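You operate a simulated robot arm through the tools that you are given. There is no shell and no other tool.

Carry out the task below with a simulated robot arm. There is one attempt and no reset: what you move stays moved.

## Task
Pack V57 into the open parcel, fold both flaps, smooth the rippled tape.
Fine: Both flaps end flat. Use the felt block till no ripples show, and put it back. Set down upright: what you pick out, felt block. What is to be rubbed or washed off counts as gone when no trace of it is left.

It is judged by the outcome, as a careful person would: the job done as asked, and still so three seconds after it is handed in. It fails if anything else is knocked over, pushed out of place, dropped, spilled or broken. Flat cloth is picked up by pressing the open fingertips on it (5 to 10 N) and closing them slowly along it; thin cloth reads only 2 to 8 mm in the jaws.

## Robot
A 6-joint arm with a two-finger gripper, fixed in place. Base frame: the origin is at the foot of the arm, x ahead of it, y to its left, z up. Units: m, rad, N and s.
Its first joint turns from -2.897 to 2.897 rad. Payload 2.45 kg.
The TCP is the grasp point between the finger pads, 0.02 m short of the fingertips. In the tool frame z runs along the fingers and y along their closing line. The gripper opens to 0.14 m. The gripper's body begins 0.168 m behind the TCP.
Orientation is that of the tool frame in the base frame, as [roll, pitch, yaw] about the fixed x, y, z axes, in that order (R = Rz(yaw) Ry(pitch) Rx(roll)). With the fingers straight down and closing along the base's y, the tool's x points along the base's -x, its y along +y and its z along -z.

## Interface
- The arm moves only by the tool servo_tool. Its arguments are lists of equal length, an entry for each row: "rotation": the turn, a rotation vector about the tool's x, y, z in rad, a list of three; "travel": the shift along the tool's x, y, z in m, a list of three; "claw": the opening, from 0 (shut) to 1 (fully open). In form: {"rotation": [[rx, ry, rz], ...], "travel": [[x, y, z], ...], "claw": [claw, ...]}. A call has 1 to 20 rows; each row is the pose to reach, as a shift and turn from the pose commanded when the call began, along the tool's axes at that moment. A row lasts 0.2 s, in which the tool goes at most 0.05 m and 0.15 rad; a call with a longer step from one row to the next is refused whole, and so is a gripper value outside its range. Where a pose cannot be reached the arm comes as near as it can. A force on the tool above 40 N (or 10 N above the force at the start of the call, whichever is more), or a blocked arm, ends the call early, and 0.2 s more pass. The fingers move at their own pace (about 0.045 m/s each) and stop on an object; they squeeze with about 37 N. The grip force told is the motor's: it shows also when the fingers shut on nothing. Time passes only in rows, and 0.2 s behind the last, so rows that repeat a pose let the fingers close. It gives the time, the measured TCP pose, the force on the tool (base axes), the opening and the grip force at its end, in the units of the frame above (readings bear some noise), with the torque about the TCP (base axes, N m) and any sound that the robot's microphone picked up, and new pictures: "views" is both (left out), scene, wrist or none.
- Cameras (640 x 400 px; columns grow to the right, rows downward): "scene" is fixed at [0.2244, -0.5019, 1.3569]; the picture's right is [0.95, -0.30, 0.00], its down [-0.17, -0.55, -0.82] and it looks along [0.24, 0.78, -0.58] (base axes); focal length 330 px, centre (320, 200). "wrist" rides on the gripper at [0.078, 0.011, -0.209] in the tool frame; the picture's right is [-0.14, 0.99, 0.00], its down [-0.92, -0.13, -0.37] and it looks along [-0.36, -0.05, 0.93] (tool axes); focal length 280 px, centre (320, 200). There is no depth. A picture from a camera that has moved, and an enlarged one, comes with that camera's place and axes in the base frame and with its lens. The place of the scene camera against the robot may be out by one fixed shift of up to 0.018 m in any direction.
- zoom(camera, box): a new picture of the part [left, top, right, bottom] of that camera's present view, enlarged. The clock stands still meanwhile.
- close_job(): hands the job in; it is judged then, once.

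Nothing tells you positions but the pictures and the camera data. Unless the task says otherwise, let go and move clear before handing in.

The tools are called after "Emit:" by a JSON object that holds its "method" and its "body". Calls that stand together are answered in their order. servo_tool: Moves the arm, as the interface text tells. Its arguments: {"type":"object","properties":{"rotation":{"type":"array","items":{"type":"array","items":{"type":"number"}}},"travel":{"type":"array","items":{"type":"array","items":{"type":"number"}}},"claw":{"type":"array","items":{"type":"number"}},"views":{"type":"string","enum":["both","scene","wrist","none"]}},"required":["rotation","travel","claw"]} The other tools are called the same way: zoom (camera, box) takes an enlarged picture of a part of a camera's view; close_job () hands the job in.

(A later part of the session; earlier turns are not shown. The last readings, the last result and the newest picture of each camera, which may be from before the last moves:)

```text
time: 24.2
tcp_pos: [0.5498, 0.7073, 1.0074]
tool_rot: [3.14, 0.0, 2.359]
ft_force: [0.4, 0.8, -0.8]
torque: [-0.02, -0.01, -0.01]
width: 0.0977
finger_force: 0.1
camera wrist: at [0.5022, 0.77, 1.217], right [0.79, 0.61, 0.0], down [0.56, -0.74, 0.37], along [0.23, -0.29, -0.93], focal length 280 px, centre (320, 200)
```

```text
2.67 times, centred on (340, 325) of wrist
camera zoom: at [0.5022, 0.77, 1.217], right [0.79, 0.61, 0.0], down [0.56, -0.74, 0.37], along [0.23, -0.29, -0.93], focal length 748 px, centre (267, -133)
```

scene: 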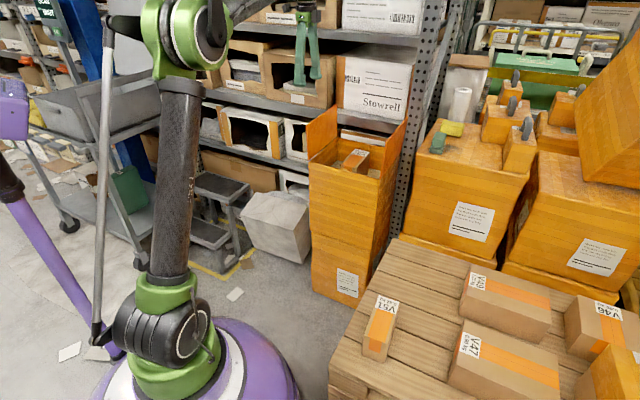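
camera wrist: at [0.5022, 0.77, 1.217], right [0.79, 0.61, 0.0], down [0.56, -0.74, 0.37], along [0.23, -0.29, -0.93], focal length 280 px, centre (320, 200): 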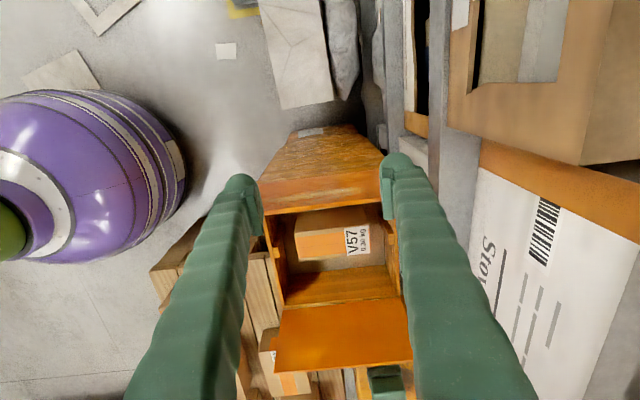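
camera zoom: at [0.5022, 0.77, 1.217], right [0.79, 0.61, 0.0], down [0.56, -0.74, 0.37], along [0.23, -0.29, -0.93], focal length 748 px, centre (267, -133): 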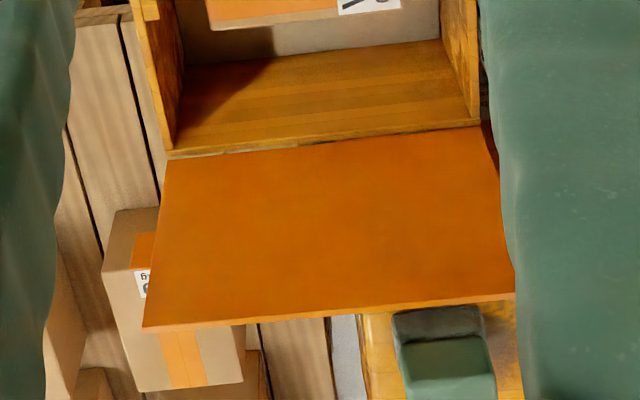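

The left flap's outer face shows a faint pale band near its free edge—most likely the rippled tape, which will be on top after folding. I'll lower the fingertips outside this flap, just short of contact.

Emit:
{"method": "servo_tool", "body": {"rotation": [[0, 0, 0], [0, 0, 0], [0, 0, 0], [0, 0, 0], [0, 0, 0], [0, 0, 0]], "travel": [[0, 0, 0.04], [0, 0, 0.08], [0, 0, 0.12], [0, 0, 0.153], [-0.02, 0, 0.153], [-0.035, 0, 0.153]], "claw": [0.7, 0.7, 0.7, 0.7, 0.7, 0.7], "views": "both"}}

Emit:
{"method": "zoom", "body": {"camera": "scene", "box": [270, 70, 430, 190]}}

```text
time: 25.6
tcp_pos: [0.576, 0.6816, 0.8541]
tool_rot: [3.141, 0.001, 2.365]
ft_force: [0.2, 0.2, 0.0]
torque: [-0.01, 0.02, 0.02]
width: 0.098
finger_force: 0.1
camera wrist: at [0.5283, 0.7447, 1.0639], right [0.79, 0.61, 0.0], down [0.57, -0.74, 0.37], along [0.23, -0.29, -0.93], focal length 280 px, centre (320, 200)
```

scene: 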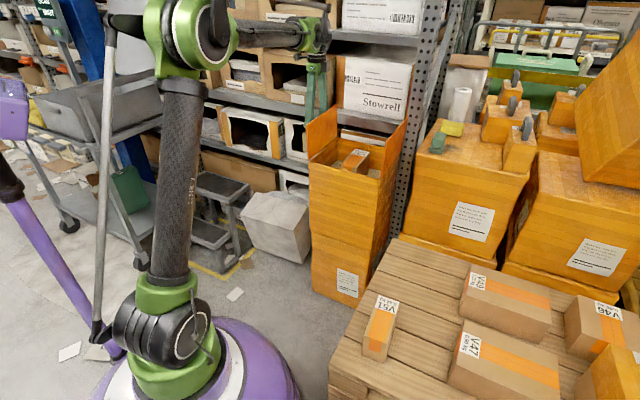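
wrist: 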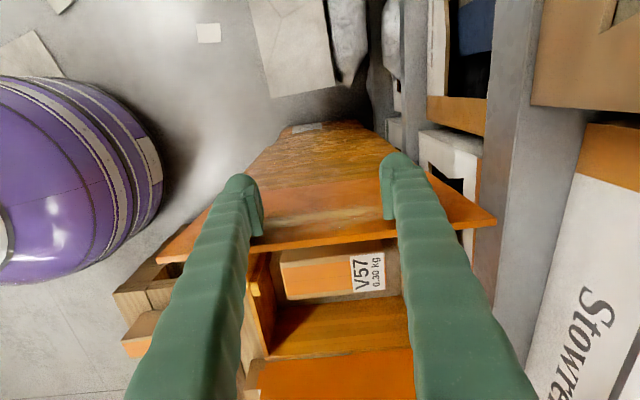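

```text
3.33 times, centred on (350, 130) of scene
camera zoom: at [0.2244, -0.5019, 1.3569], right [0.95, -0.3, 0.0], down [-0.17, -0.55, -0.82], along [0.24, 0.78, -0.58], focal length 1102 px, centre (220, 433)
```

zoom: 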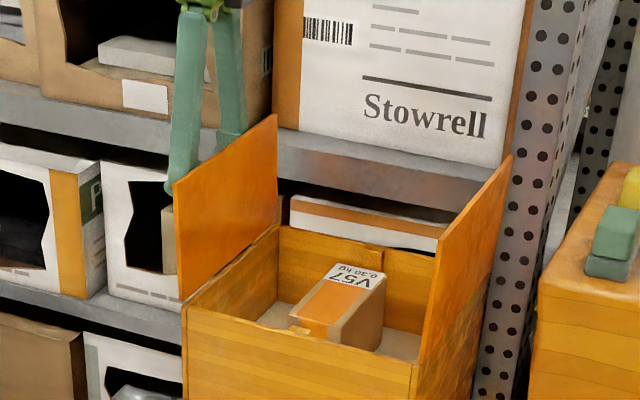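

The fingertips are just outside the left flap. Now I push it inward along an arc about its hinge, first to roughly 30°.

Emit:
{"method": "servo_tool", "body": {"rotation": [[0, 0, 0], [0, 0, 0], [0, 0, 0], [0, 0, 0], [0, 0, 0]], "travel": [[-0.0197, 0, 0], [-0.0317, 0, 0.001], [-0.0427, 0, 0.0034], [-0.0547, 0, 0.0075], [-0.0667, 0, 0.0134]], "claw": [0.7, 0.7, 0.7, 0.7, 0.7], "views": "both"}}

Emit:
{"method": "zoom", "body": {"camera": "scene", "box": [270, 70, 430, 190]}}

```text
time: 26.8
tcp_pos: [0.6225, 0.634, 0.8401]
tool_rot: [3.14, 0.0, 2.366]
ft_force: [-0.5, 0.3, 0.2]
torque: [0.0, -0.04, 0.01]
width: 0.0979
finger_force: 0.1
camera wrist: at [0.5748, 0.6972, 1.0493], right [0.79, 0.61, 0.0], down [0.57, -0.74, 0.37], along [0.23, -0.29, -0.93], focal length 280 px, centre (320, 200)
```

scene: 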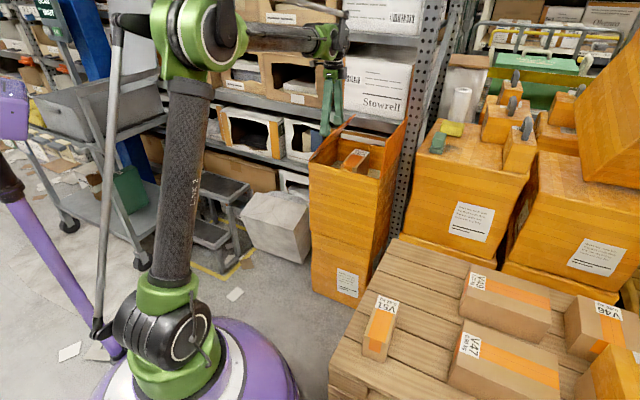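
wrist: 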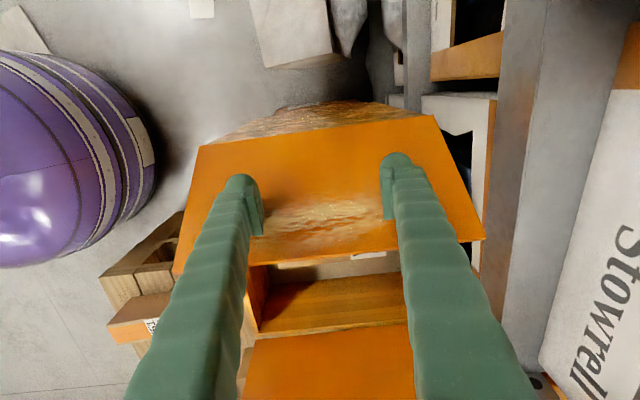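

```text
3.33 times, centred on (350, 130) of scene
camera zoom: at [0.2244, -0.5019, 1.3569], right [0.95, -0.3, 0.0], down [-0.17, -0.55, -0.82], along [0.24, 0.78, -0.58], focal length 1102 px, centre (220, 433)
```

zoom: 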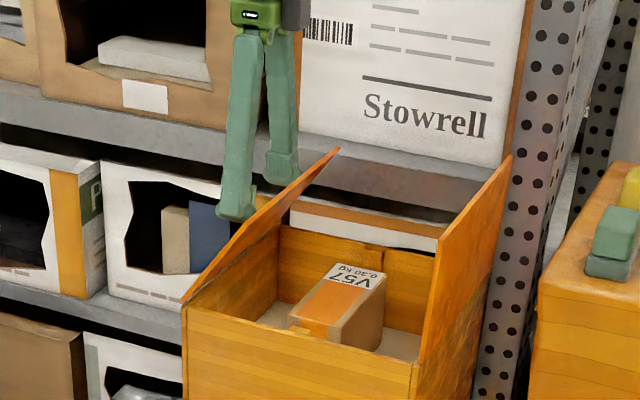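

The flap is following nicely and the rippled tape is visible near its free edge. Continuing the arc downwards.

Emit:
{"method": "servo_tool", "body": {"rotation": [[0, 0, 0], [0, 0, 0], [0, 0, 0], [0, 0, 0], [0, 0, 0], [0, 0, 0]], "travel": [[-0.011, 0, 0.0067], [-0.0208, 0, 0.0153], [-0.0294, 0, 0.0251], [-0.0367, 0, 0.036], [-0.0425, 0, 0.0477], [-0.0467, 0, 0.06]], "claw": [0.7, 0.7, 0.7, 0.7, 0.7, 0.7], "views": "both"}}

Emit:
{"method": "zoom", "body": {"camera": "scene", "box": [270, 70, 430, 190]}}

```text
time: 28.2
tcp_pos: [0.6549, 0.6013, 0.7819]
tool_rot: [3.139, 0.001, 2.364]
ft_force: [1.0, 0.1, -0.6]
torque: [-0.01, -0.03, 0.02]
width: 0.0981
finger_force: 0.0
camera wrist: at [0.6073, 0.6644, 0.9917], right [0.79, 0.61, 0.0], down [0.57, -0.74, 0.37], along [0.23, -0.29, -0.93], focal length 280 px, centre (320, 200)
```

scene: 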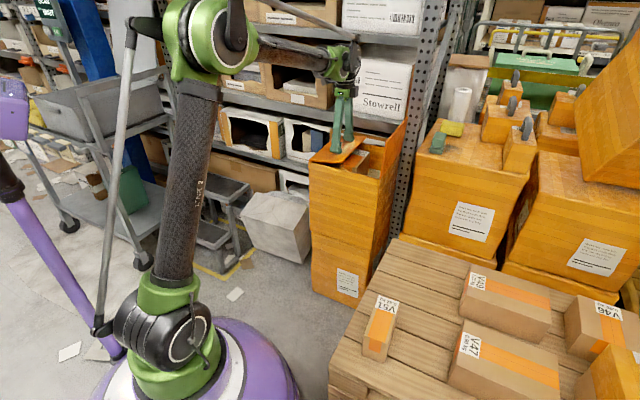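
wrist: 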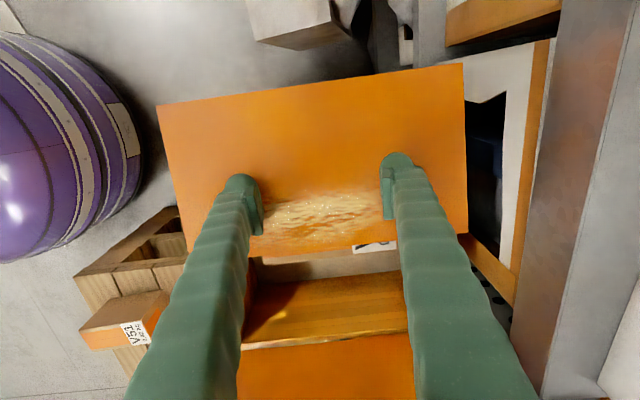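

```text
3.33 times, centred on (350, 130) of scene
camera zoom: at [0.2244, -0.5019, 1.3569], right [0.95, -0.3, 0.0], down [-0.17, -0.55, -0.82], along [0.24, 0.78, -0.58], focal length 1102 px, centre (220, 433)
```

zoom: 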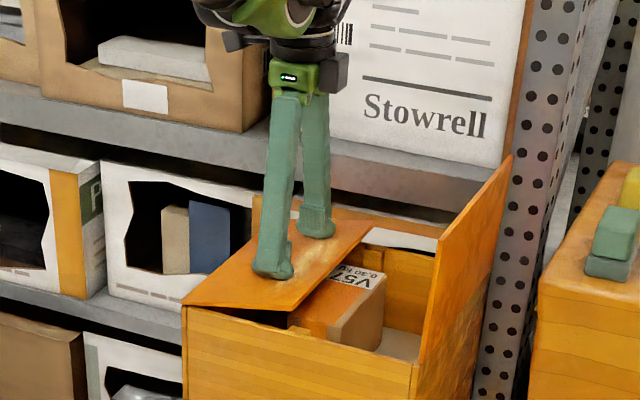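

The flap is about 75° down. A few more slow millimetres to bring it flat, watching the force.

Emit:
{"method": "servo_tool", "body": {"rotation": [[0, 0, 0], [0, 0, 0], [0, 0, 0], [0, 0, 0]], "travel": [[-0.002, 0, 0.008], [-0.003, 0, 0.014], [-0.0035, 0, 0.018], [-0.0035, 0, 0.021]], "claw": [0.7, 0.7, 0.7, 0.7], "views": "both"}}

Emit:
{"method": "zoom", "body": {"camera": "scene", "box": [270, 70, 430, 190]}}

```text
time: 29.2
tcp_pos: [0.6572, 0.6006, 0.7632]
tool_rot: [3.139, 0.001, 2.364]
ft_force: [5.2, 4.8, 32.9]
torque: [-0.64, 0.78, -0.08]
width: 0.0978
finger_force: 0.0
camera wrist: at [0.6097, 0.6633, 0.9723], right [0.79, 0.61, 0.0], down [0.57, -0.74, 0.37], along [0.23, -0.29, -0.93], focal length 280 px, centre (320, 200)
```

scene: 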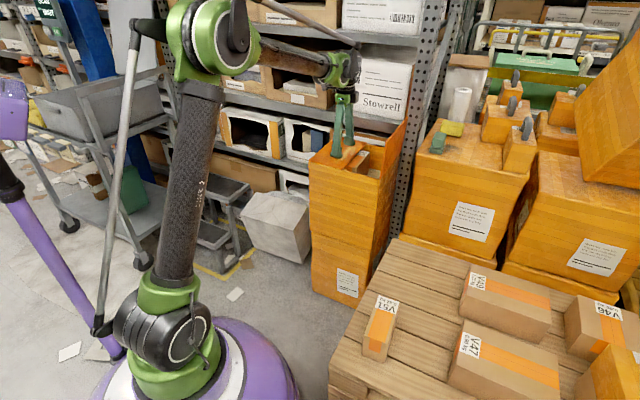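
wrist: 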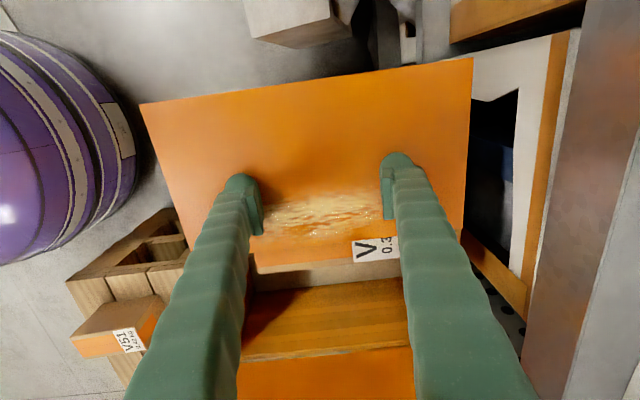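

```text
3.33 times, centred on (350, 130) of scene
camera zoom: at [0.2244, -0.5019, 1.3569], right [0.95, -0.3, 0.0], down [-0.17, -0.55, -0.82], along [0.24, 0.78, -0.58], focal length 1102 px, centre (220, 433)
```

zoom: 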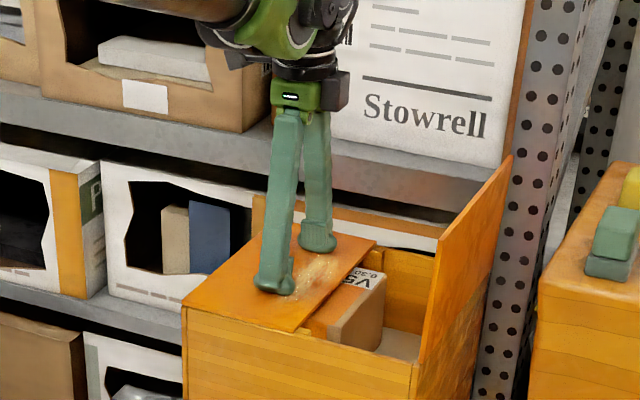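

The flap stopped firmly at z≈0.743 (33 N), which fits flat on the rim. I'll lift off a little and check that it stays flat.

Emit:
{"method": "servo_tool", "body": {"rotation": [[0, 0, 0], [0, 0, 0], [0, 0, 0], [0, 0, 0]], "travel": [[0, 0, -0.003], [0, 0, -0.015], [0, 0, -0.04], [0, 0, -0.07]], "claw": [0.7, 0.7, 0.7, 0.7], "views": "both"}}

Emit:
{"method": "zoom", "body": {"camera": "scene", "box": [290, 90, 430, 190]}}

Emit:
{"method": "zoom", "body": {"camera": "wrist", "box": [150, 60, 490, 280]}}

```text
time: 30.2
tcp_pos: [0.6602, 0.5967, 0.8285]
tool_rot: [3.14, -0.001, 2.362]
ft_force: [0.2, -0.1, -0.4]
torque: [0.02, 0.05, -0.01]
width: 0.098
finger_force: 0.0
camera wrist: at [0.6119, 0.661, 1.0389], right [0.79, 0.61, 0.0], down [0.57, -0.74, 0.37], along [0.23, -0.29, -0.93], focal length 280 px, centre (320, 200)
```

scene: 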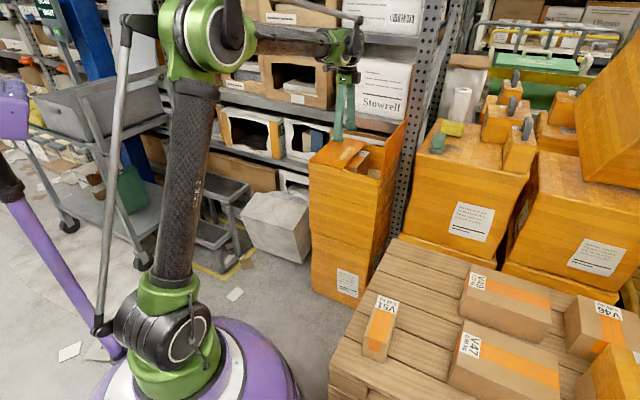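
wrist: 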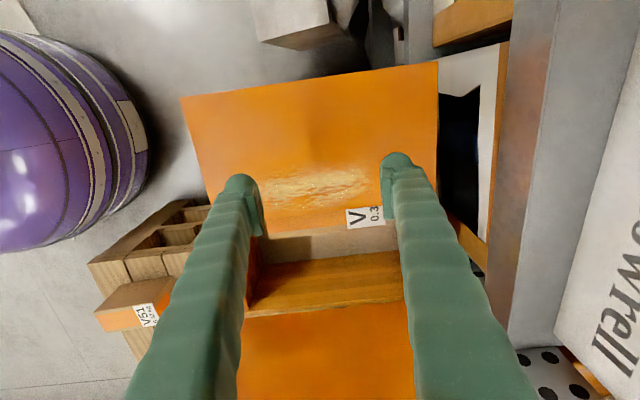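

```text
4.00 times, centred on (360, 140) of scene
camera zoom: at [0.2244, -0.5019, 1.3569], right [0.95, -0.3, 0.0], down [-0.17, -0.55, -0.82], along [0.24, 0.78, -0.58], focal length 1322 px, centre (160, 440)
```

zoom: 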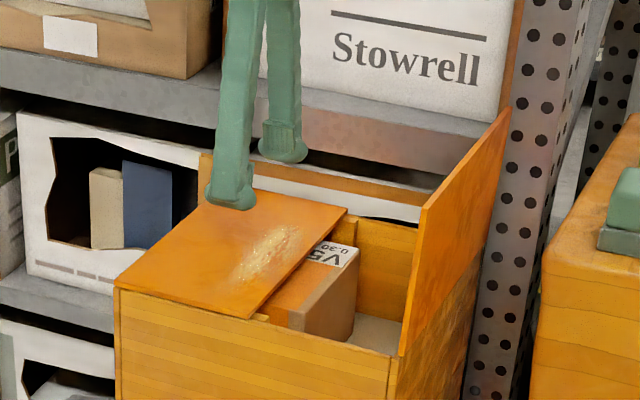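

```text
1.82 times, centred on (320, 170) of wrist
camera zoom: at [0.6119, 0.661, 1.0389], right [0.79, 0.61, 0.0], down [0.57, -0.74, 0.37], along [0.23, -0.29, -0.93], focal length 510 px, centre (320, 254)
```

zoom: 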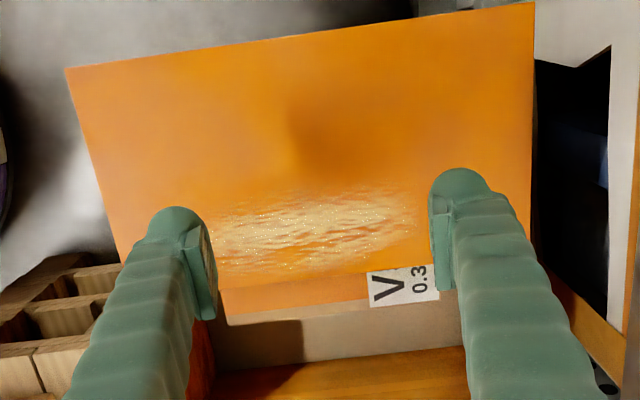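

The left flap stays flat, with the rippled tape on top near the seam. Now I'll go over to the outside of the right flap (the felt box's top there is at z≈0.79, so tips at 0.83 clear it).

Emit:
{"method": "servo_tool", "body": {"rotation": [[0, 0, 0], [0, 0, 0], [0, 0, 0], [0, 0, 0], [0, 0, 0], [0, 0, 0], [0, 0, 0], [0, 0, 0], [0, 0, 0], [0, 0, 0], [0, 0, 0], [0, 0, 0]], "travel": [[0, 0, -0.045], [0, 0, -0.09], [0, 0, -0.135], [0, 0, -0.17], [-0.045, -0.003, -0.17], [-0.09, -0.006, -0.17], [-0.135, -0.01, -0.17], [-0.18, -0.014, -0.17], [-0.225, -0.019, -0.17], [-0.255, -0.019, -0.17], [-0.267, -0.019, -0.17], [-0.267, -0.019, -0.15]], "claw": [0.7, 0.7, 0.7, 0.7, 0.7, 0.7, 0.7, 0.7, 0.7, 0.7, 0.7, 0.7], "views": "both"}}

Emit:
{"method": "zoom", "body": {"camera": "scene", "box": [330, 60, 490, 180]}}

```text
time: 32.8
tcp_pos: [0.8361, 0.4001, 0.9783]
tool_rot: [3.139, -0.001, 2.364]
ft_force: [0.1, 0.9, -0.8]
torque: [0.02, -0.04, -0.01]
width: 0.0982
finger_force: 0.1
camera wrist: at [0.7881, 0.4625, 1.1899], right [0.79, 0.61, 0.0], down [0.57, -0.74, 0.37], along [0.23, -0.29, -0.93], focal length 280 px, centre (320, 200)
```

scene: 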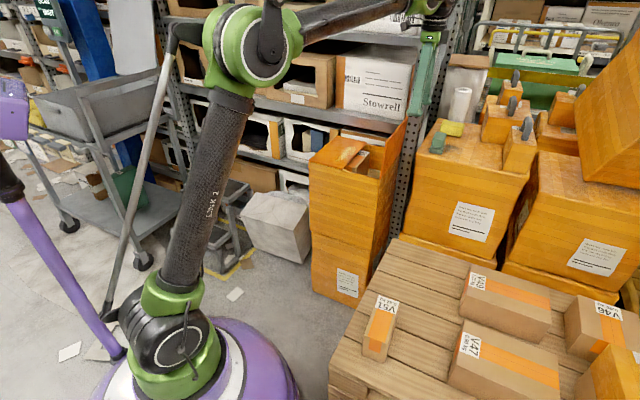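
wrist: 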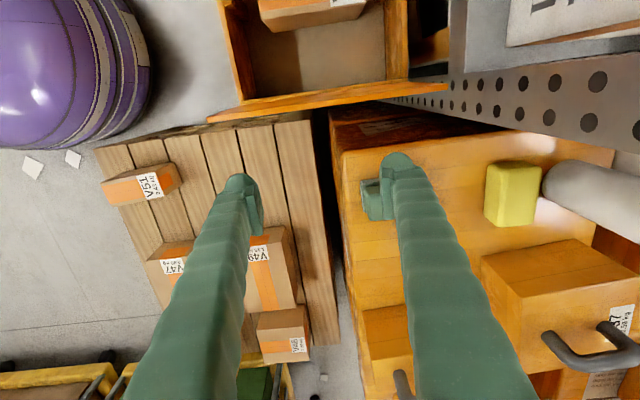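

```text
3.33 times, centred on (410, 120) of scene
camera zoom: at [0.2244, -0.5019, 1.3569], right [0.95, -0.3, 0.0], down [-0.17, -0.55, -0.82], along [0.24, 0.78, -0.58], focal length 1102 px, centre (20, 467)
```

zoom: 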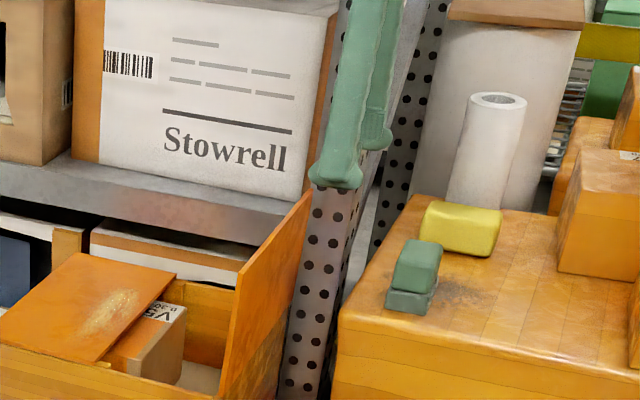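

Emit:
{"method": "servo_tool", "body": {"rotation": [[0, 0, 0], [0, 0, 0], [0, 0, 0], [0, 0, 0], [0, 0, 0]], "travel": [[0, 0, 0.04], [0, 0, 0.08], [0, 0, 0.11], [0, 0, 0.124], [0.018, 0, 0.124]], "claw": [0.7, 0.7, 0.7, 0.7, 0.7], "views": "both"}}

Emit:
{"method": "zoom", "body": {"camera": "scene", "box": [330, 60, 490, 180]}}

```text
time: 34.0
tcp_pos: [0.8229, 0.4126, 0.8571]
tool_rot: [3.138, 0.002, 2.364]
ft_force: [0.5, -0.7, 0.3]
torque: [0.0, 0.05, 0.01]
width: 0.0978
finger_force: 0.0
camera wrist: at [0.7748, 0.4749, 1.0665], right [0.79, 0.61, 0.0], down [0.57, -0.74, 0.37], along [0.23, -0.29, -0.93], focal length 280 px, centre (320, 200)
```

scene: 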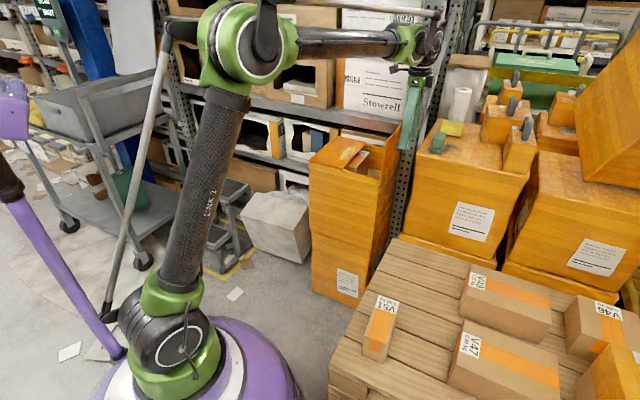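
wrist: 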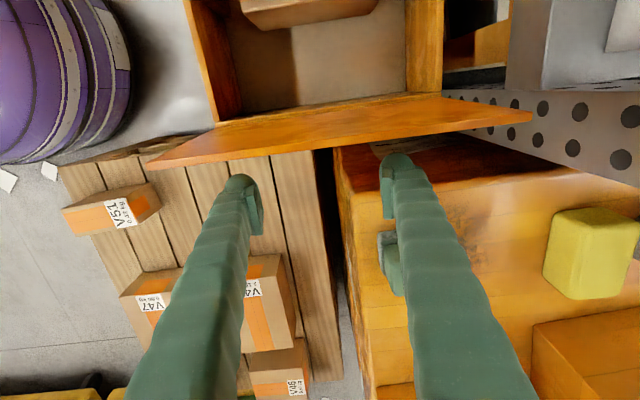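

```text
3.33 times, centred on (410, 120) of scene
camera zoom: at [0.2244, -0.5019, 1.3569], right [0.95, -0.3, 0.0], down [-0.17, -0.55, -0.82], along [0.24, 0.78, -0.58], focal length 1102 px, centre (20, 467)
```

zoom: 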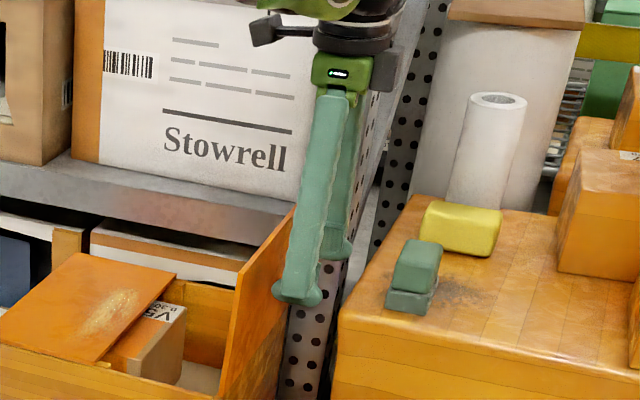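

The fingertips are just outside the right flap and clear of the felt box. Pushing it inward along the mirrored arc.

Emit:
{"method": "servo_tool", "body": {"rotation": [[0, 0, 0], [0, 0, 0], [0, 0, 0], [0, 0, 0], [0, 0, 0], [0, 0, 0], [0, 0, 0]], "travel": [[0.016, 0, 0.002], [0.03, 0, 0.003], [0.044, 0, 0.004], [0.052, 0, 0.005], [0.061, 0, 0.0068], [0.072, 0, 0.011], [0.083, 0, 0.0164]], "claw": [0.7, 0.7, 0.7, 0.7, 0.7, 0.7, 0.7], "views": "both"}}

Emit:
{"method": "zoom", "body": {"camera": "scene", "box": [290, 70, 450, 190]}}

```text
time: 35.6
tcp_pos: [0.7635, 0.4703, 0.8401]
tool_rot: [3.139, -0.001, 2.363]
ft_force: [-0.5, -0.2, 0.1]
torque: [-0.01, 0.01, 0.02]
width: 0.0982
finger_force: 0.0
camera wrist: at [0.7155, 0.5323, 1.0502], right [0.79, 0.61, 0.0], down [0.57, -0.74, 0.37], along [0.23, -0.29, -0.93], focal length 280 px, centre (320, 200)
```

scene: 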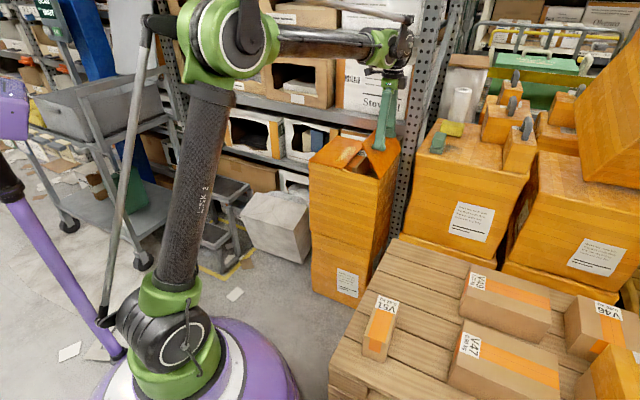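
wrist: 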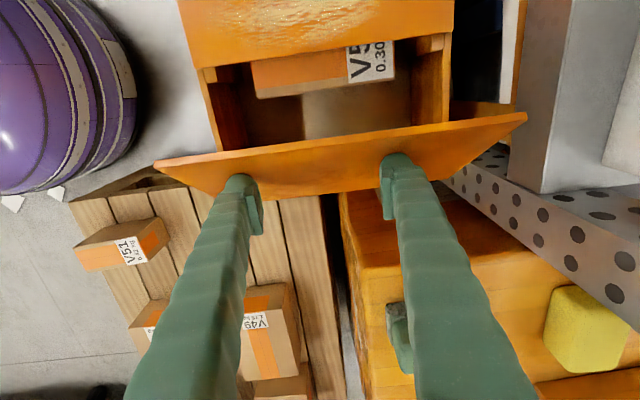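

```text
3.33 times, centred on (370, 130) of scene
camera zoom: at [0.2244, -0.5019, 1.3569], right [0.95, -0.3, 0.0], down [-0.17, -0.55, -0.82], along [0.24, 0.78, -0.58], focal length 1102 px, centre (153, 433)
```

zoom: 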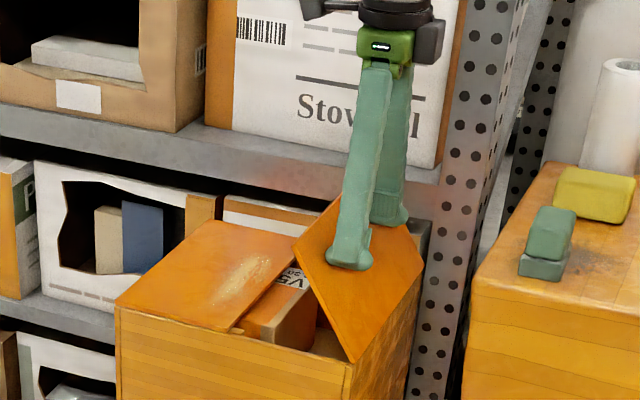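

Emit:
{"method": "servo_tool", "body": {"rotation": [[0, 0, 0], [0, 0, 0], [0, 0, 0], [0, 0, 0], [0, 0, 0], [0, 0, 0]], "travel": [[0.0113, 0, 0.0067], [0.0213, 0, 0.0153], [0.0293, 0, 0.0251], [0.0368, 0, 0.036], [0.0426, 0, 0.0477], [0.0468, 0, 0.06]], "claw": [0.7, 0.7, 0.7, 0.7, 0.7, 0.7], "views": "both"}}

Emit:
{"method": "zoom", "body": {"camera": "scene", "box": [290, 70, 450, 190]}}

```text
time: 37.0
tcp_pos: [0.7303, 0.5027, 0.7797]
tool_rot: [3.14, 0.001, 2.364]
ft_force: [0.6, -0.5, 1.5]
torque: [0.02, -0.02, -0.04]
width: 0.0981
finger_force: 0.1
camera wrist: at [0.6824, 0.5653, 0.99], right [0.79, 0.61, 0.0], down [0.57, -0.74, 0.37], along [0.23, -0.29, -0.93], focal length 280 px, centre (320, 200)
```

scene: 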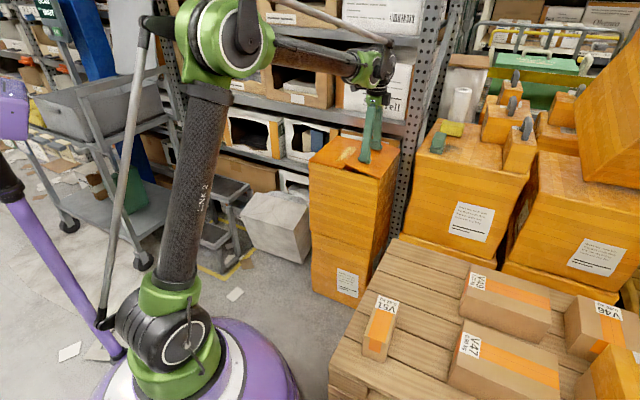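
wrist: 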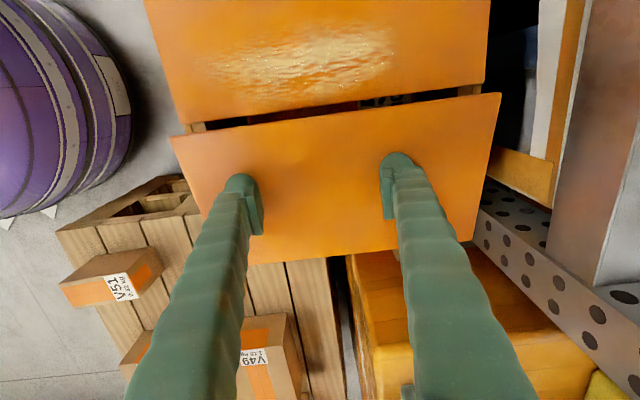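

```text
3.33 times, centred on (370, 130) of scene
camera zoom: at [0.2244, -0.5019, 1.3569], right [0.95, -0.3, 0.0], down [-0.17, -0.55, -0.82], along [0.24, 0.78, -0.58], focal length 1102 px, centre (153, 433)
```

zoom: 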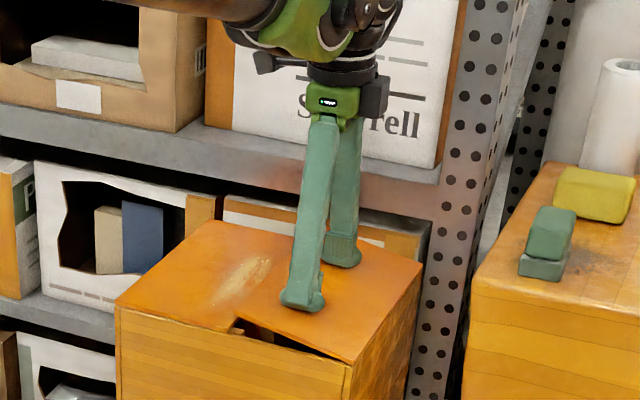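

Emit:
{"method": "servo_tool", "body": {"rotation": [[0, 0, 0], [0, 0, 0], [0, 0, 0], [0, 0, 0]], "travel": [[0.002, 0, 0.007], [0.003, 0, 0.012], [0.0035, 0, 0.015], [0.0035, 0, 0.017]], "claw": [0.7, 0.7, 0.7, 0.7], "views": "both"}}

Emit:
{"method": "zoom", "body": {"camera": "scene", "box": [290, 70, 450, 190]}}

```text
time: 38.0
tcp_pos: [0.727, 0.5062, 0.763]
tool_rot: [3.139, -0.002, 2.364]
ft_force: [-0.7, 2.5, 7.4]
torque: [-0.24, 0.27, -0.16]
width: 0.0978
finger_force: 0.0
camera wrist: at [0.6797, 0.5685, 0.973], right [0.79, 0.61, 0.0], down [0.57, -0.74, 0.37], along [0.23, -0.29, -0.93], focal length 280 px, centre (320, 200)
```

scene: 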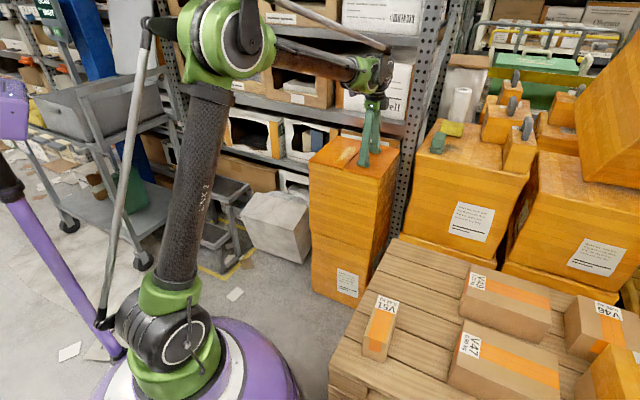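
wrist: 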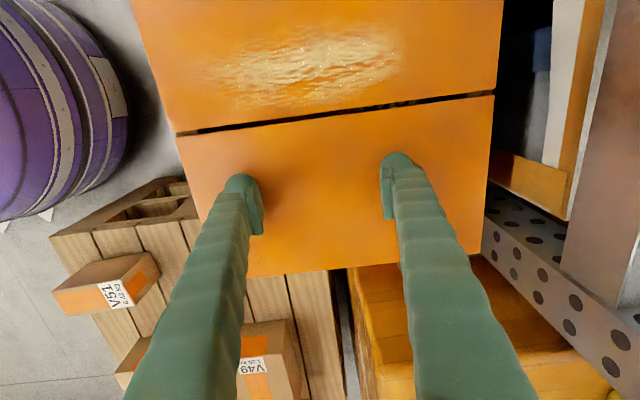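

```text
3.33 times, centred on (370, 130) of scene
camera zoom: at [0.2244, -0.5019, 1.3569], right [0.95, -0.3, 0.0], down [-0.17, -0.55, -0.82], along [0.24, 0.78, -0.58], focal length 1102 px, centre (153, 433)
```

zoom: 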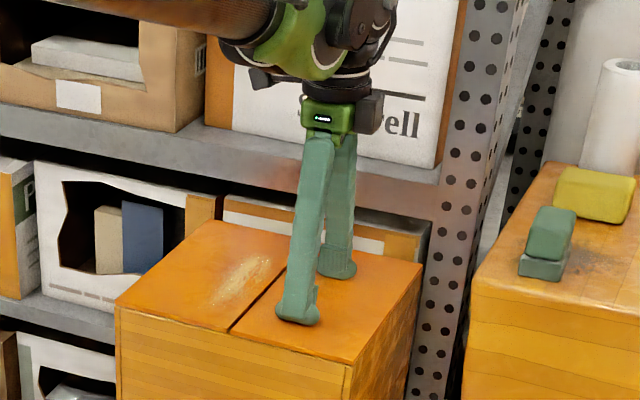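

The right flap is down and flush next to the left one. A slight extra press, then lift off to confirm both are flat.

Emit:
{"method": "servo_tool", "body": {"rotation": [[0, 0, 0], [0, 0, 0], [0, 0, 0], [0, 0, 0], [0, 0, 0], [0, 0, 0], [0, 0, 0]], "travel": [[0, 0, 0.0015], [0, 0, 0.0015], [0, 0, -0.005], [0, 0, -0.03], [0, 0, -0.07], [0, 0, -0.11], [0, 0, -0.15]], "claw": [0.7, 0.7, 0.7, 0.7, 0.7, 0.7, 0.7], "views": "both"}}

Emit:
{"method": "zoom", "body": {"camera": "scene", "box": [300, 100, 420, 190]}}

Emit:
{"method": "zoom", "body": {"camera": "wrist", "box": [150, 0, 500, 260]}}

```text
time: 39.6
tcp_pos: [0.7267, 0.5029, 0.9113]
tool_rot: [3.141, 0.0, 2.365]
ft_force: [0.5, 0.2, -0.1]
torque: [-0.02, 0.03, 0.02]
width: 0.0979
finger_force: 0.1
camera wrist: at [0.6775, 0.5661, 1.122], right [0.79, 0.61, 0.0], down [0.57, -0.74, 0.37], along [0.23, -0.29, -0.93], focal length 280 px, centre (320, 200)
```

scene: 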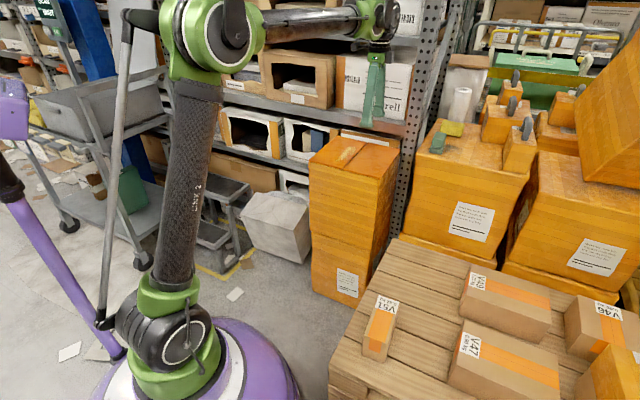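
wrist: 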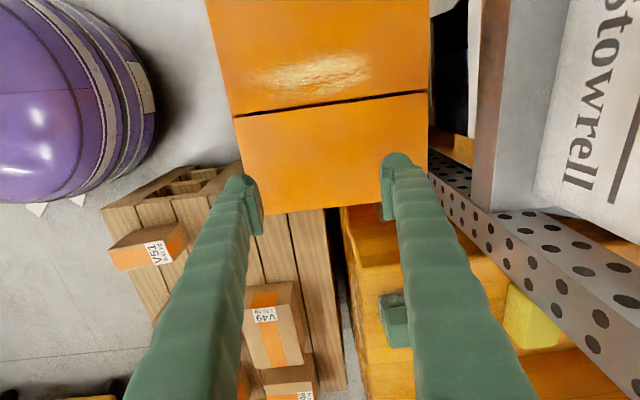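

```text
4.44 times, centred on (360, 145) of scene
camera zoom: at [0.2244, -0.5019, 1.3569], right [0.95, -0.3, 0.0], down [-0.17, -0.55, -0.82], along [0.24, 0.78, -0.58], focal length 1469 px, centre (142, 444)
```

zoom: 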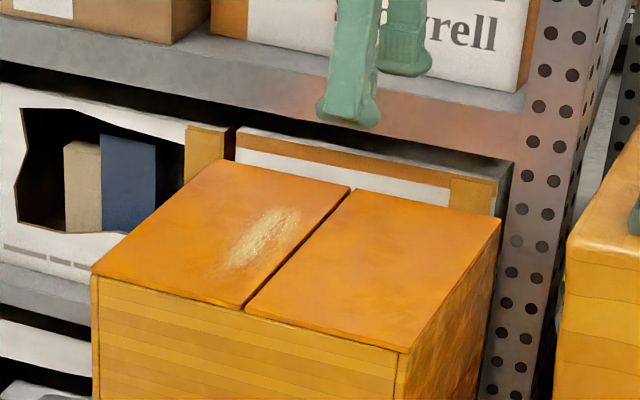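

```text
1.54 times, centred on (325, 130) of wrist
camera zoom: at [0.6775, 0.5661, 1.122], right [0.79, 0.61, 0.0], down [0.57, -0.74, 0.37], along [0.23, -0.29, -0.93], focal length 431 px, centre (312, 308)
```

zoom: 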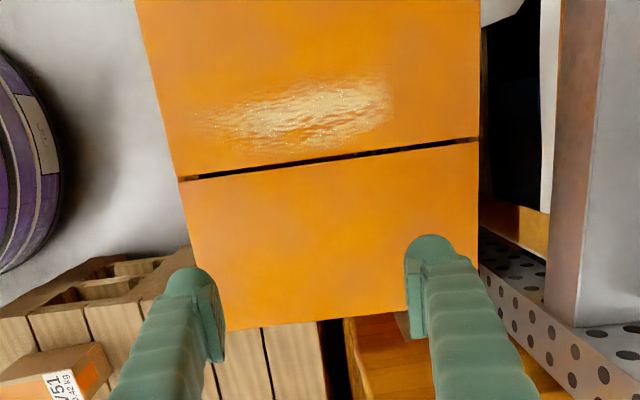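

Both flaps lie flat with the seam closed, and the rippled tape patch (about 0.155 × 0.05 m) is on the left flap around (0.66, 0.57). Now I go to look at the felt block from above.

Emit:
{"method": "servo_tool", "body": {"rotation": [[0, 0, 0], [0, 0, 0], [0, 0, 0], [0, 0, 0], [0, 0, 0]], "travel": [[-0.028, 0.012, -0.022], [-0.06, 0.026, -0.045], [-0.095, 0.042, -0.07], [-0.13, 0.056, -0.085], [-0.142, 0.06, -0.089]], "claw": [0.7, 0.7, 0.7, 0.7, 0.7], "views": "both"}}

Emit:
{"method": "zoom", "body": {"camera": "wrist", "box": [230, 150, 430, 280]}}

```text
time: 40.8
tcp_pos: [0.8709, 0.4472, 1.0028]
tool_rot: [3.14, 0.0, 2.363]
ft_force: [0.4, -0.2, -0.3]
torque: [-0.01, 0.02, -0.02]
width: 0.098
finger_force: 0.1
camera wrist: at [0.8229, 0.5105, 1.2116], right [0.79, 0.61, 0.0], down [0.57, -0.74, 0.37], along [0.23, -0.29, -0.93], focal length 280 px, centre (320, 200)
```

scene: 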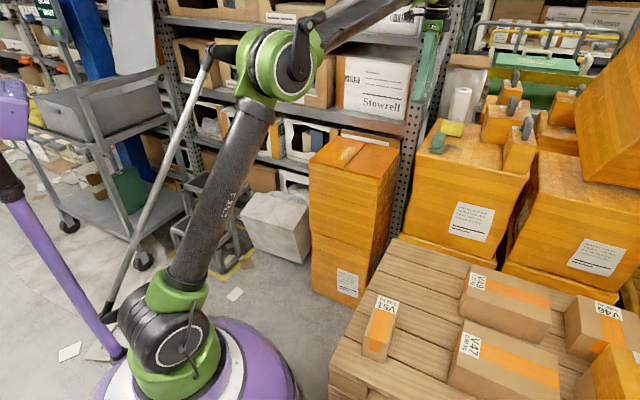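
wrist: 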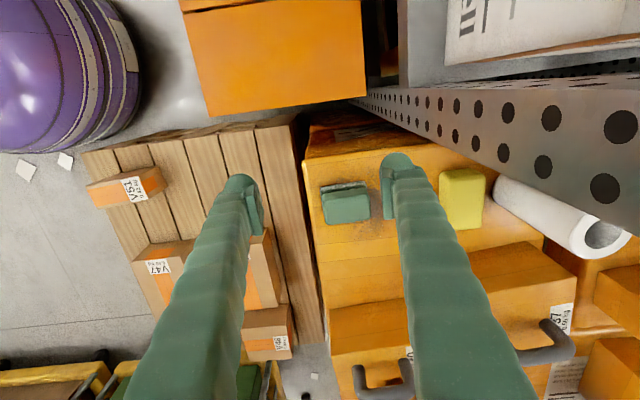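

```text
3.08 times, centred on (330, 215) of wrist
camera zoom: at [0.8229, 0.5105, 1.2116], right [0.79, 0.61, 0.0], down [0.57, -0.74, 0.37], along [0.23, -0.29, -0.93], focal length 863 px, centre (289, 154)
```

zoom: 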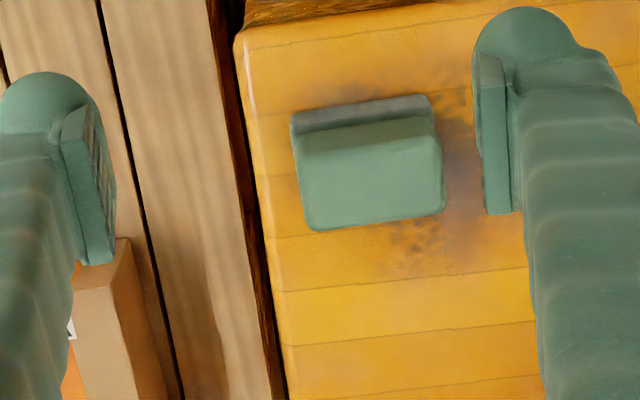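

The felt block is square to the parcel: grip about 0.062 × 0.045 m, centred at (0.949, 0.408), top z≈0.843, standing on the box top at ≈0.795. It is near the reach limit, so I'll first hover above it and compare commanded and measured positions.

Emit:
{"method": "servo_tool", "body": {"rotation": [[0, 0, 0], [0, 0, 0], [0, 0, 0], [0, 0, 0]], "travel": [[-0.03, 0.01, 0], [-0.06, 0.02, 0.01], [-0.0825, 0.029, 0.03], [-0.0825, 0.029, 0.06]], "claw": [0.75, 0.75, 0.75, 0.75], "views": "both"}}

Emit:
{"method": "zoom", "body": {"camera": "wrist", "box": [220, 80, 440, 240]}}

Emit:
{"method": "zoom", "body": {"camera": "scene", "box": [380, 30, 540, 150]}}

```text
time: 41.8
tcp_pos: [0.9493, 0.4099, 0.9424]
tool_rot: [3.141, 0.0, 2.363]
ft_force: [0.2, 0.6, -0.3]
torque: [0.02, -0.05, 0.03]
width: 0.1048
finger_force: 0.1
camera wrist: at [0.9022, 0.473, 1.153], right [0.79, 0.61, 0.0], down [0.57, -0.74, 0.37], along [0.23, -0.29, -0.93], focal length 280 px, centre (320, 200)
```

scene: 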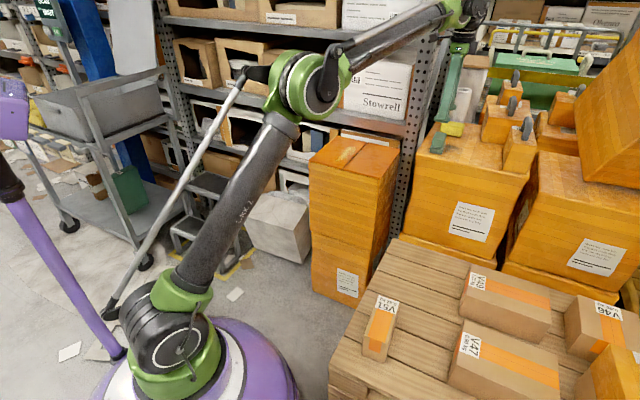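
wrist: 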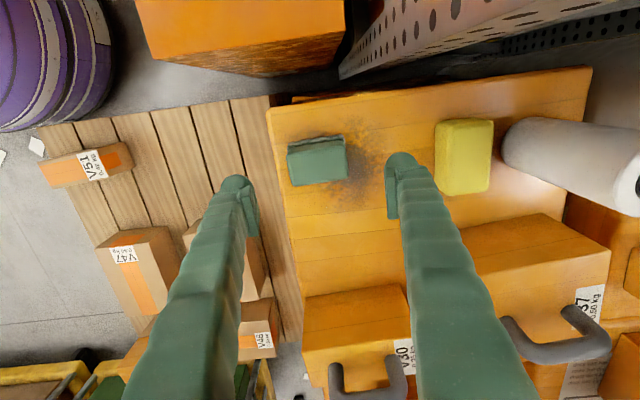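

```text
2.50 times, centred on (330, 160) of wrist
camera zoom: at [0.9022, 0.473, 1.153], right [0.79, 0.61, 0.0], down [0.57, -0.74, 0.37], along [0.23, -0.29, -0.93], focal length 701 px, centre (295, 300)
```

zoom: 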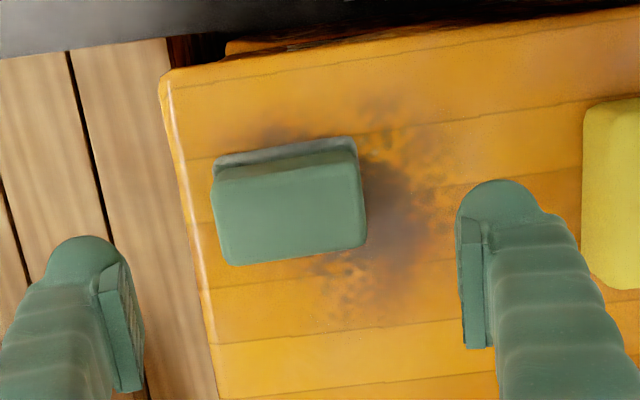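

```text
3.33 times, centred on (460, 90) of scene
camera zoom: at [0.2244, -0.5019, 1.3569], right [0.95, -0.3, 0.0], down [-0.17, -0.55, -0.82], along [0.24, 0.78, -0.58], focal length 1102 px, centre (-147, 567)
```

zoom: 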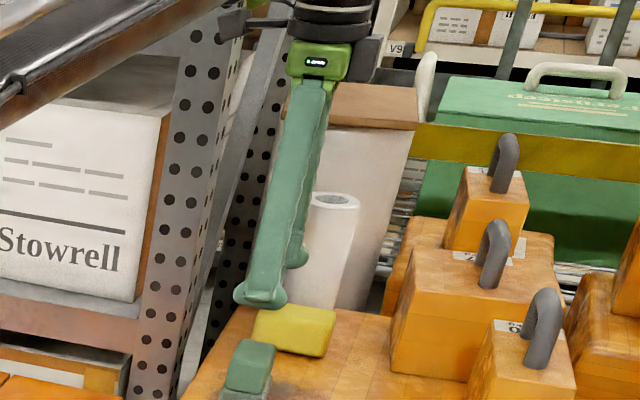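

Emit:
{"method": "zoom", "body": {"camera": "wrist", "box": [275, 120, 365, 195]}}

Emit:
{"method": "zoom", "body": {"camera": "scene", "box": [420, 120, 468, 160]}}

```text
5.33 times, centred on (320, 158) of wrist
camera zoom: at [0.9022, 0.473, 1.153], right [0.79, 0.61, 0.0], down [0.57, -0.74, 0.37], along [0.23, -0.29, -0.93], focal length 1495 px, centre (320, 427)
```

zoom: 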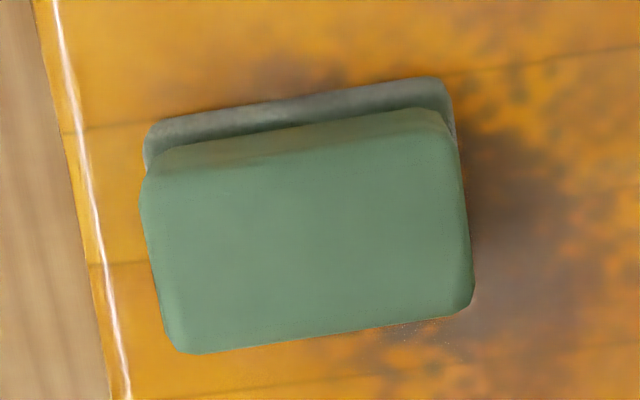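

```text
10.00 times, centred on (444, 140) of scene
camera zoom: at [0.2244, -0.5019, 1.3569], right [0.95, -0.3, 0.0], down [-0.17, -0.55, -0.82], along [0.24, 0.78, -0.58], focal length 3304 px, centre (-920, 800)
```

zoom: 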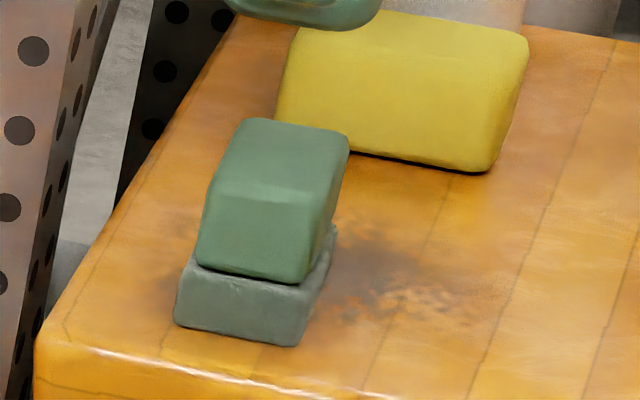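

Reach is fine (measured matches commanded), and the TCP is centred over the block. Its felt base top is at about z 0.812, so I'll grip the green handle just above that.

Emit:
{"method": "servo_tool", "body": {"rotation": [[0, 0, 0], [0, 0, 0], [0, 0, 0], [0, 0, 0], [0, 0, 0]], "travel": [[0, 0, 0.035], [0, 0, 0.065], [0, 0, 0.085], [0, 0, 0.1], [0, 0, 0.107]], "claw": [0.75, 0.75, 0.75, 0.75, 0.75], "views": "both"}}

Emit:
{"method": "zoom", "body": {"camera": "scene", "box": [410, 90, 500, 160]}}

```text
time: 43.0
tcp_pos: [0.949, 0.4103, 0.8365]
tool_rot: [3.139, 0.0, 2.363]
ft_force: [0.0, -0.2, 0.3]
torque: [0.03, -0.03, -0.01]
width: 0.1051
finger_force: 0.1
camera wrist: at [0.9012, 0.4731, 1.046], right [0.79, 0.61, 0.0], down [0.57, -0.74, 0.37], along [0.23, -0.29, -0.93], focal length 280 px, centre (320, 200)
```

scene: 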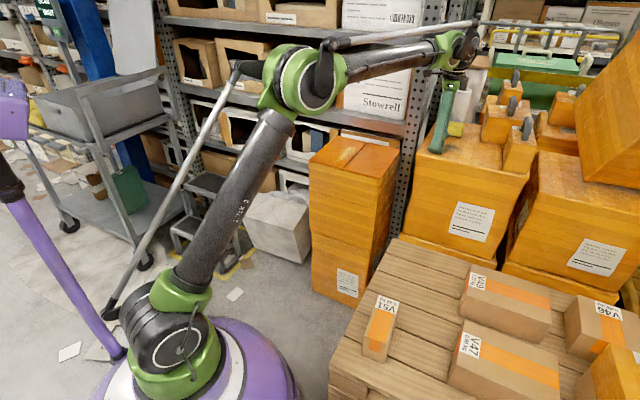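
wrist: 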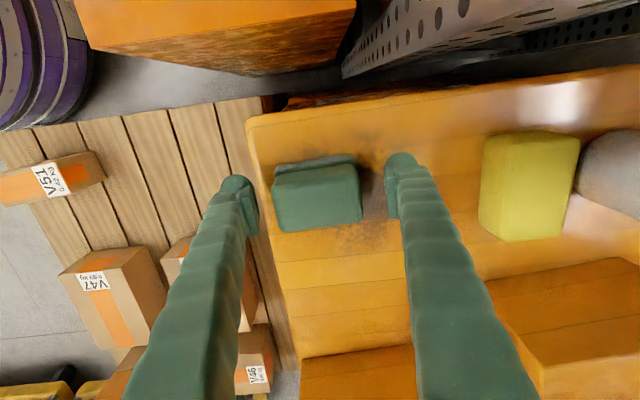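

```text
5.71 times, centred on (455, 125) of scene
camera zoom: at [0.2244, -0.5019, 1.3569], right [0.95, -0.3, 0.0], down [-0.17, -0.55, -0.82], along [0.24, 0.78, -0.58], focal length 1888 px, centre (-451, 629)
```

zoom: 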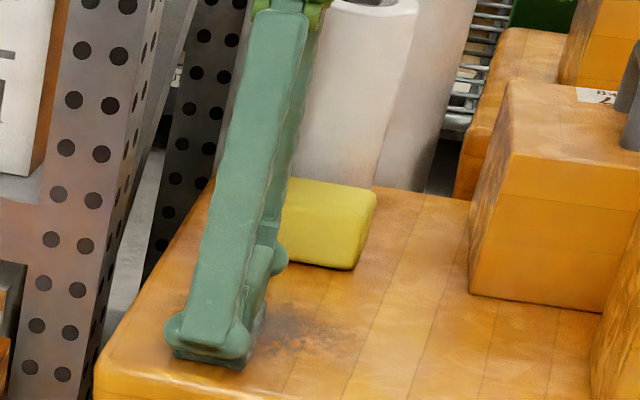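

The fingers flank the grip symmetrically, with the felt base showing below. Closing on the grip.

Emit:
{"method": "servo_tool", "body": {"rotation": [[0, 0, 0], [0, 0, 0], [0, 0, 0], [0, 0, 0], [0, 0, 0], [0, 0, 0], [0, 0, 0]], "travel": [[0, 0, 0], [0, 0, 0], [0, 0, 0], [0, 0, 0], [0, 0, 0], [0, 0, 0], [0, 0, 0]], "claw": [0.68, 0.6, 0.54, 0.48, 0.42, 0.3, 0.25], "views": "wrist"}}

Emit:
{"method": "zoom", "body": {"camera": "scene", "box": [410, 90, 500, 160]}}

```text
time: 44.6
tcp_pos: [0.9488, 0.4103, 0.8375]
tool_rot: [3.139, 0.0, 2.362]
ft_force: [1.8, 0.6, 14.4]
torque: [0.05, -0.06, -0.04]
width: 0.0673
finger_force: 36.6
camera wrist: at [0.9008, 0.4729, 1.0471], right [0.79, 0.61, 0.0], down [0.57, -0.74, 0.37], along [0.23, -0.29, -0.93], focal length 280 px, centre (320, 200)
```

wrist: 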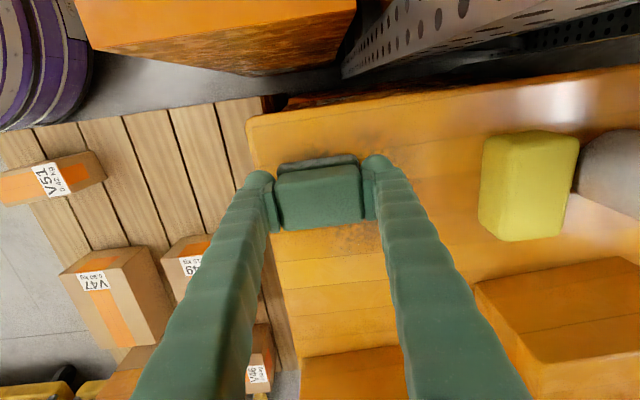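

```text
5.71 times, centred on (455, 125) of scene
camera zoom: at [0.2244, -0.5019, 1.3569], right [0.95, -0.3, 0.0], down [-0.17, -0.55, -0.82], along [0.24, 0.78, -0.58], focal length 1888 px, centre (-451, 629)
```

zoom: 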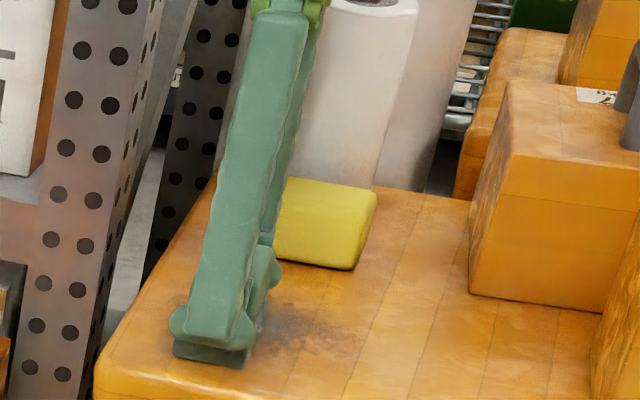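

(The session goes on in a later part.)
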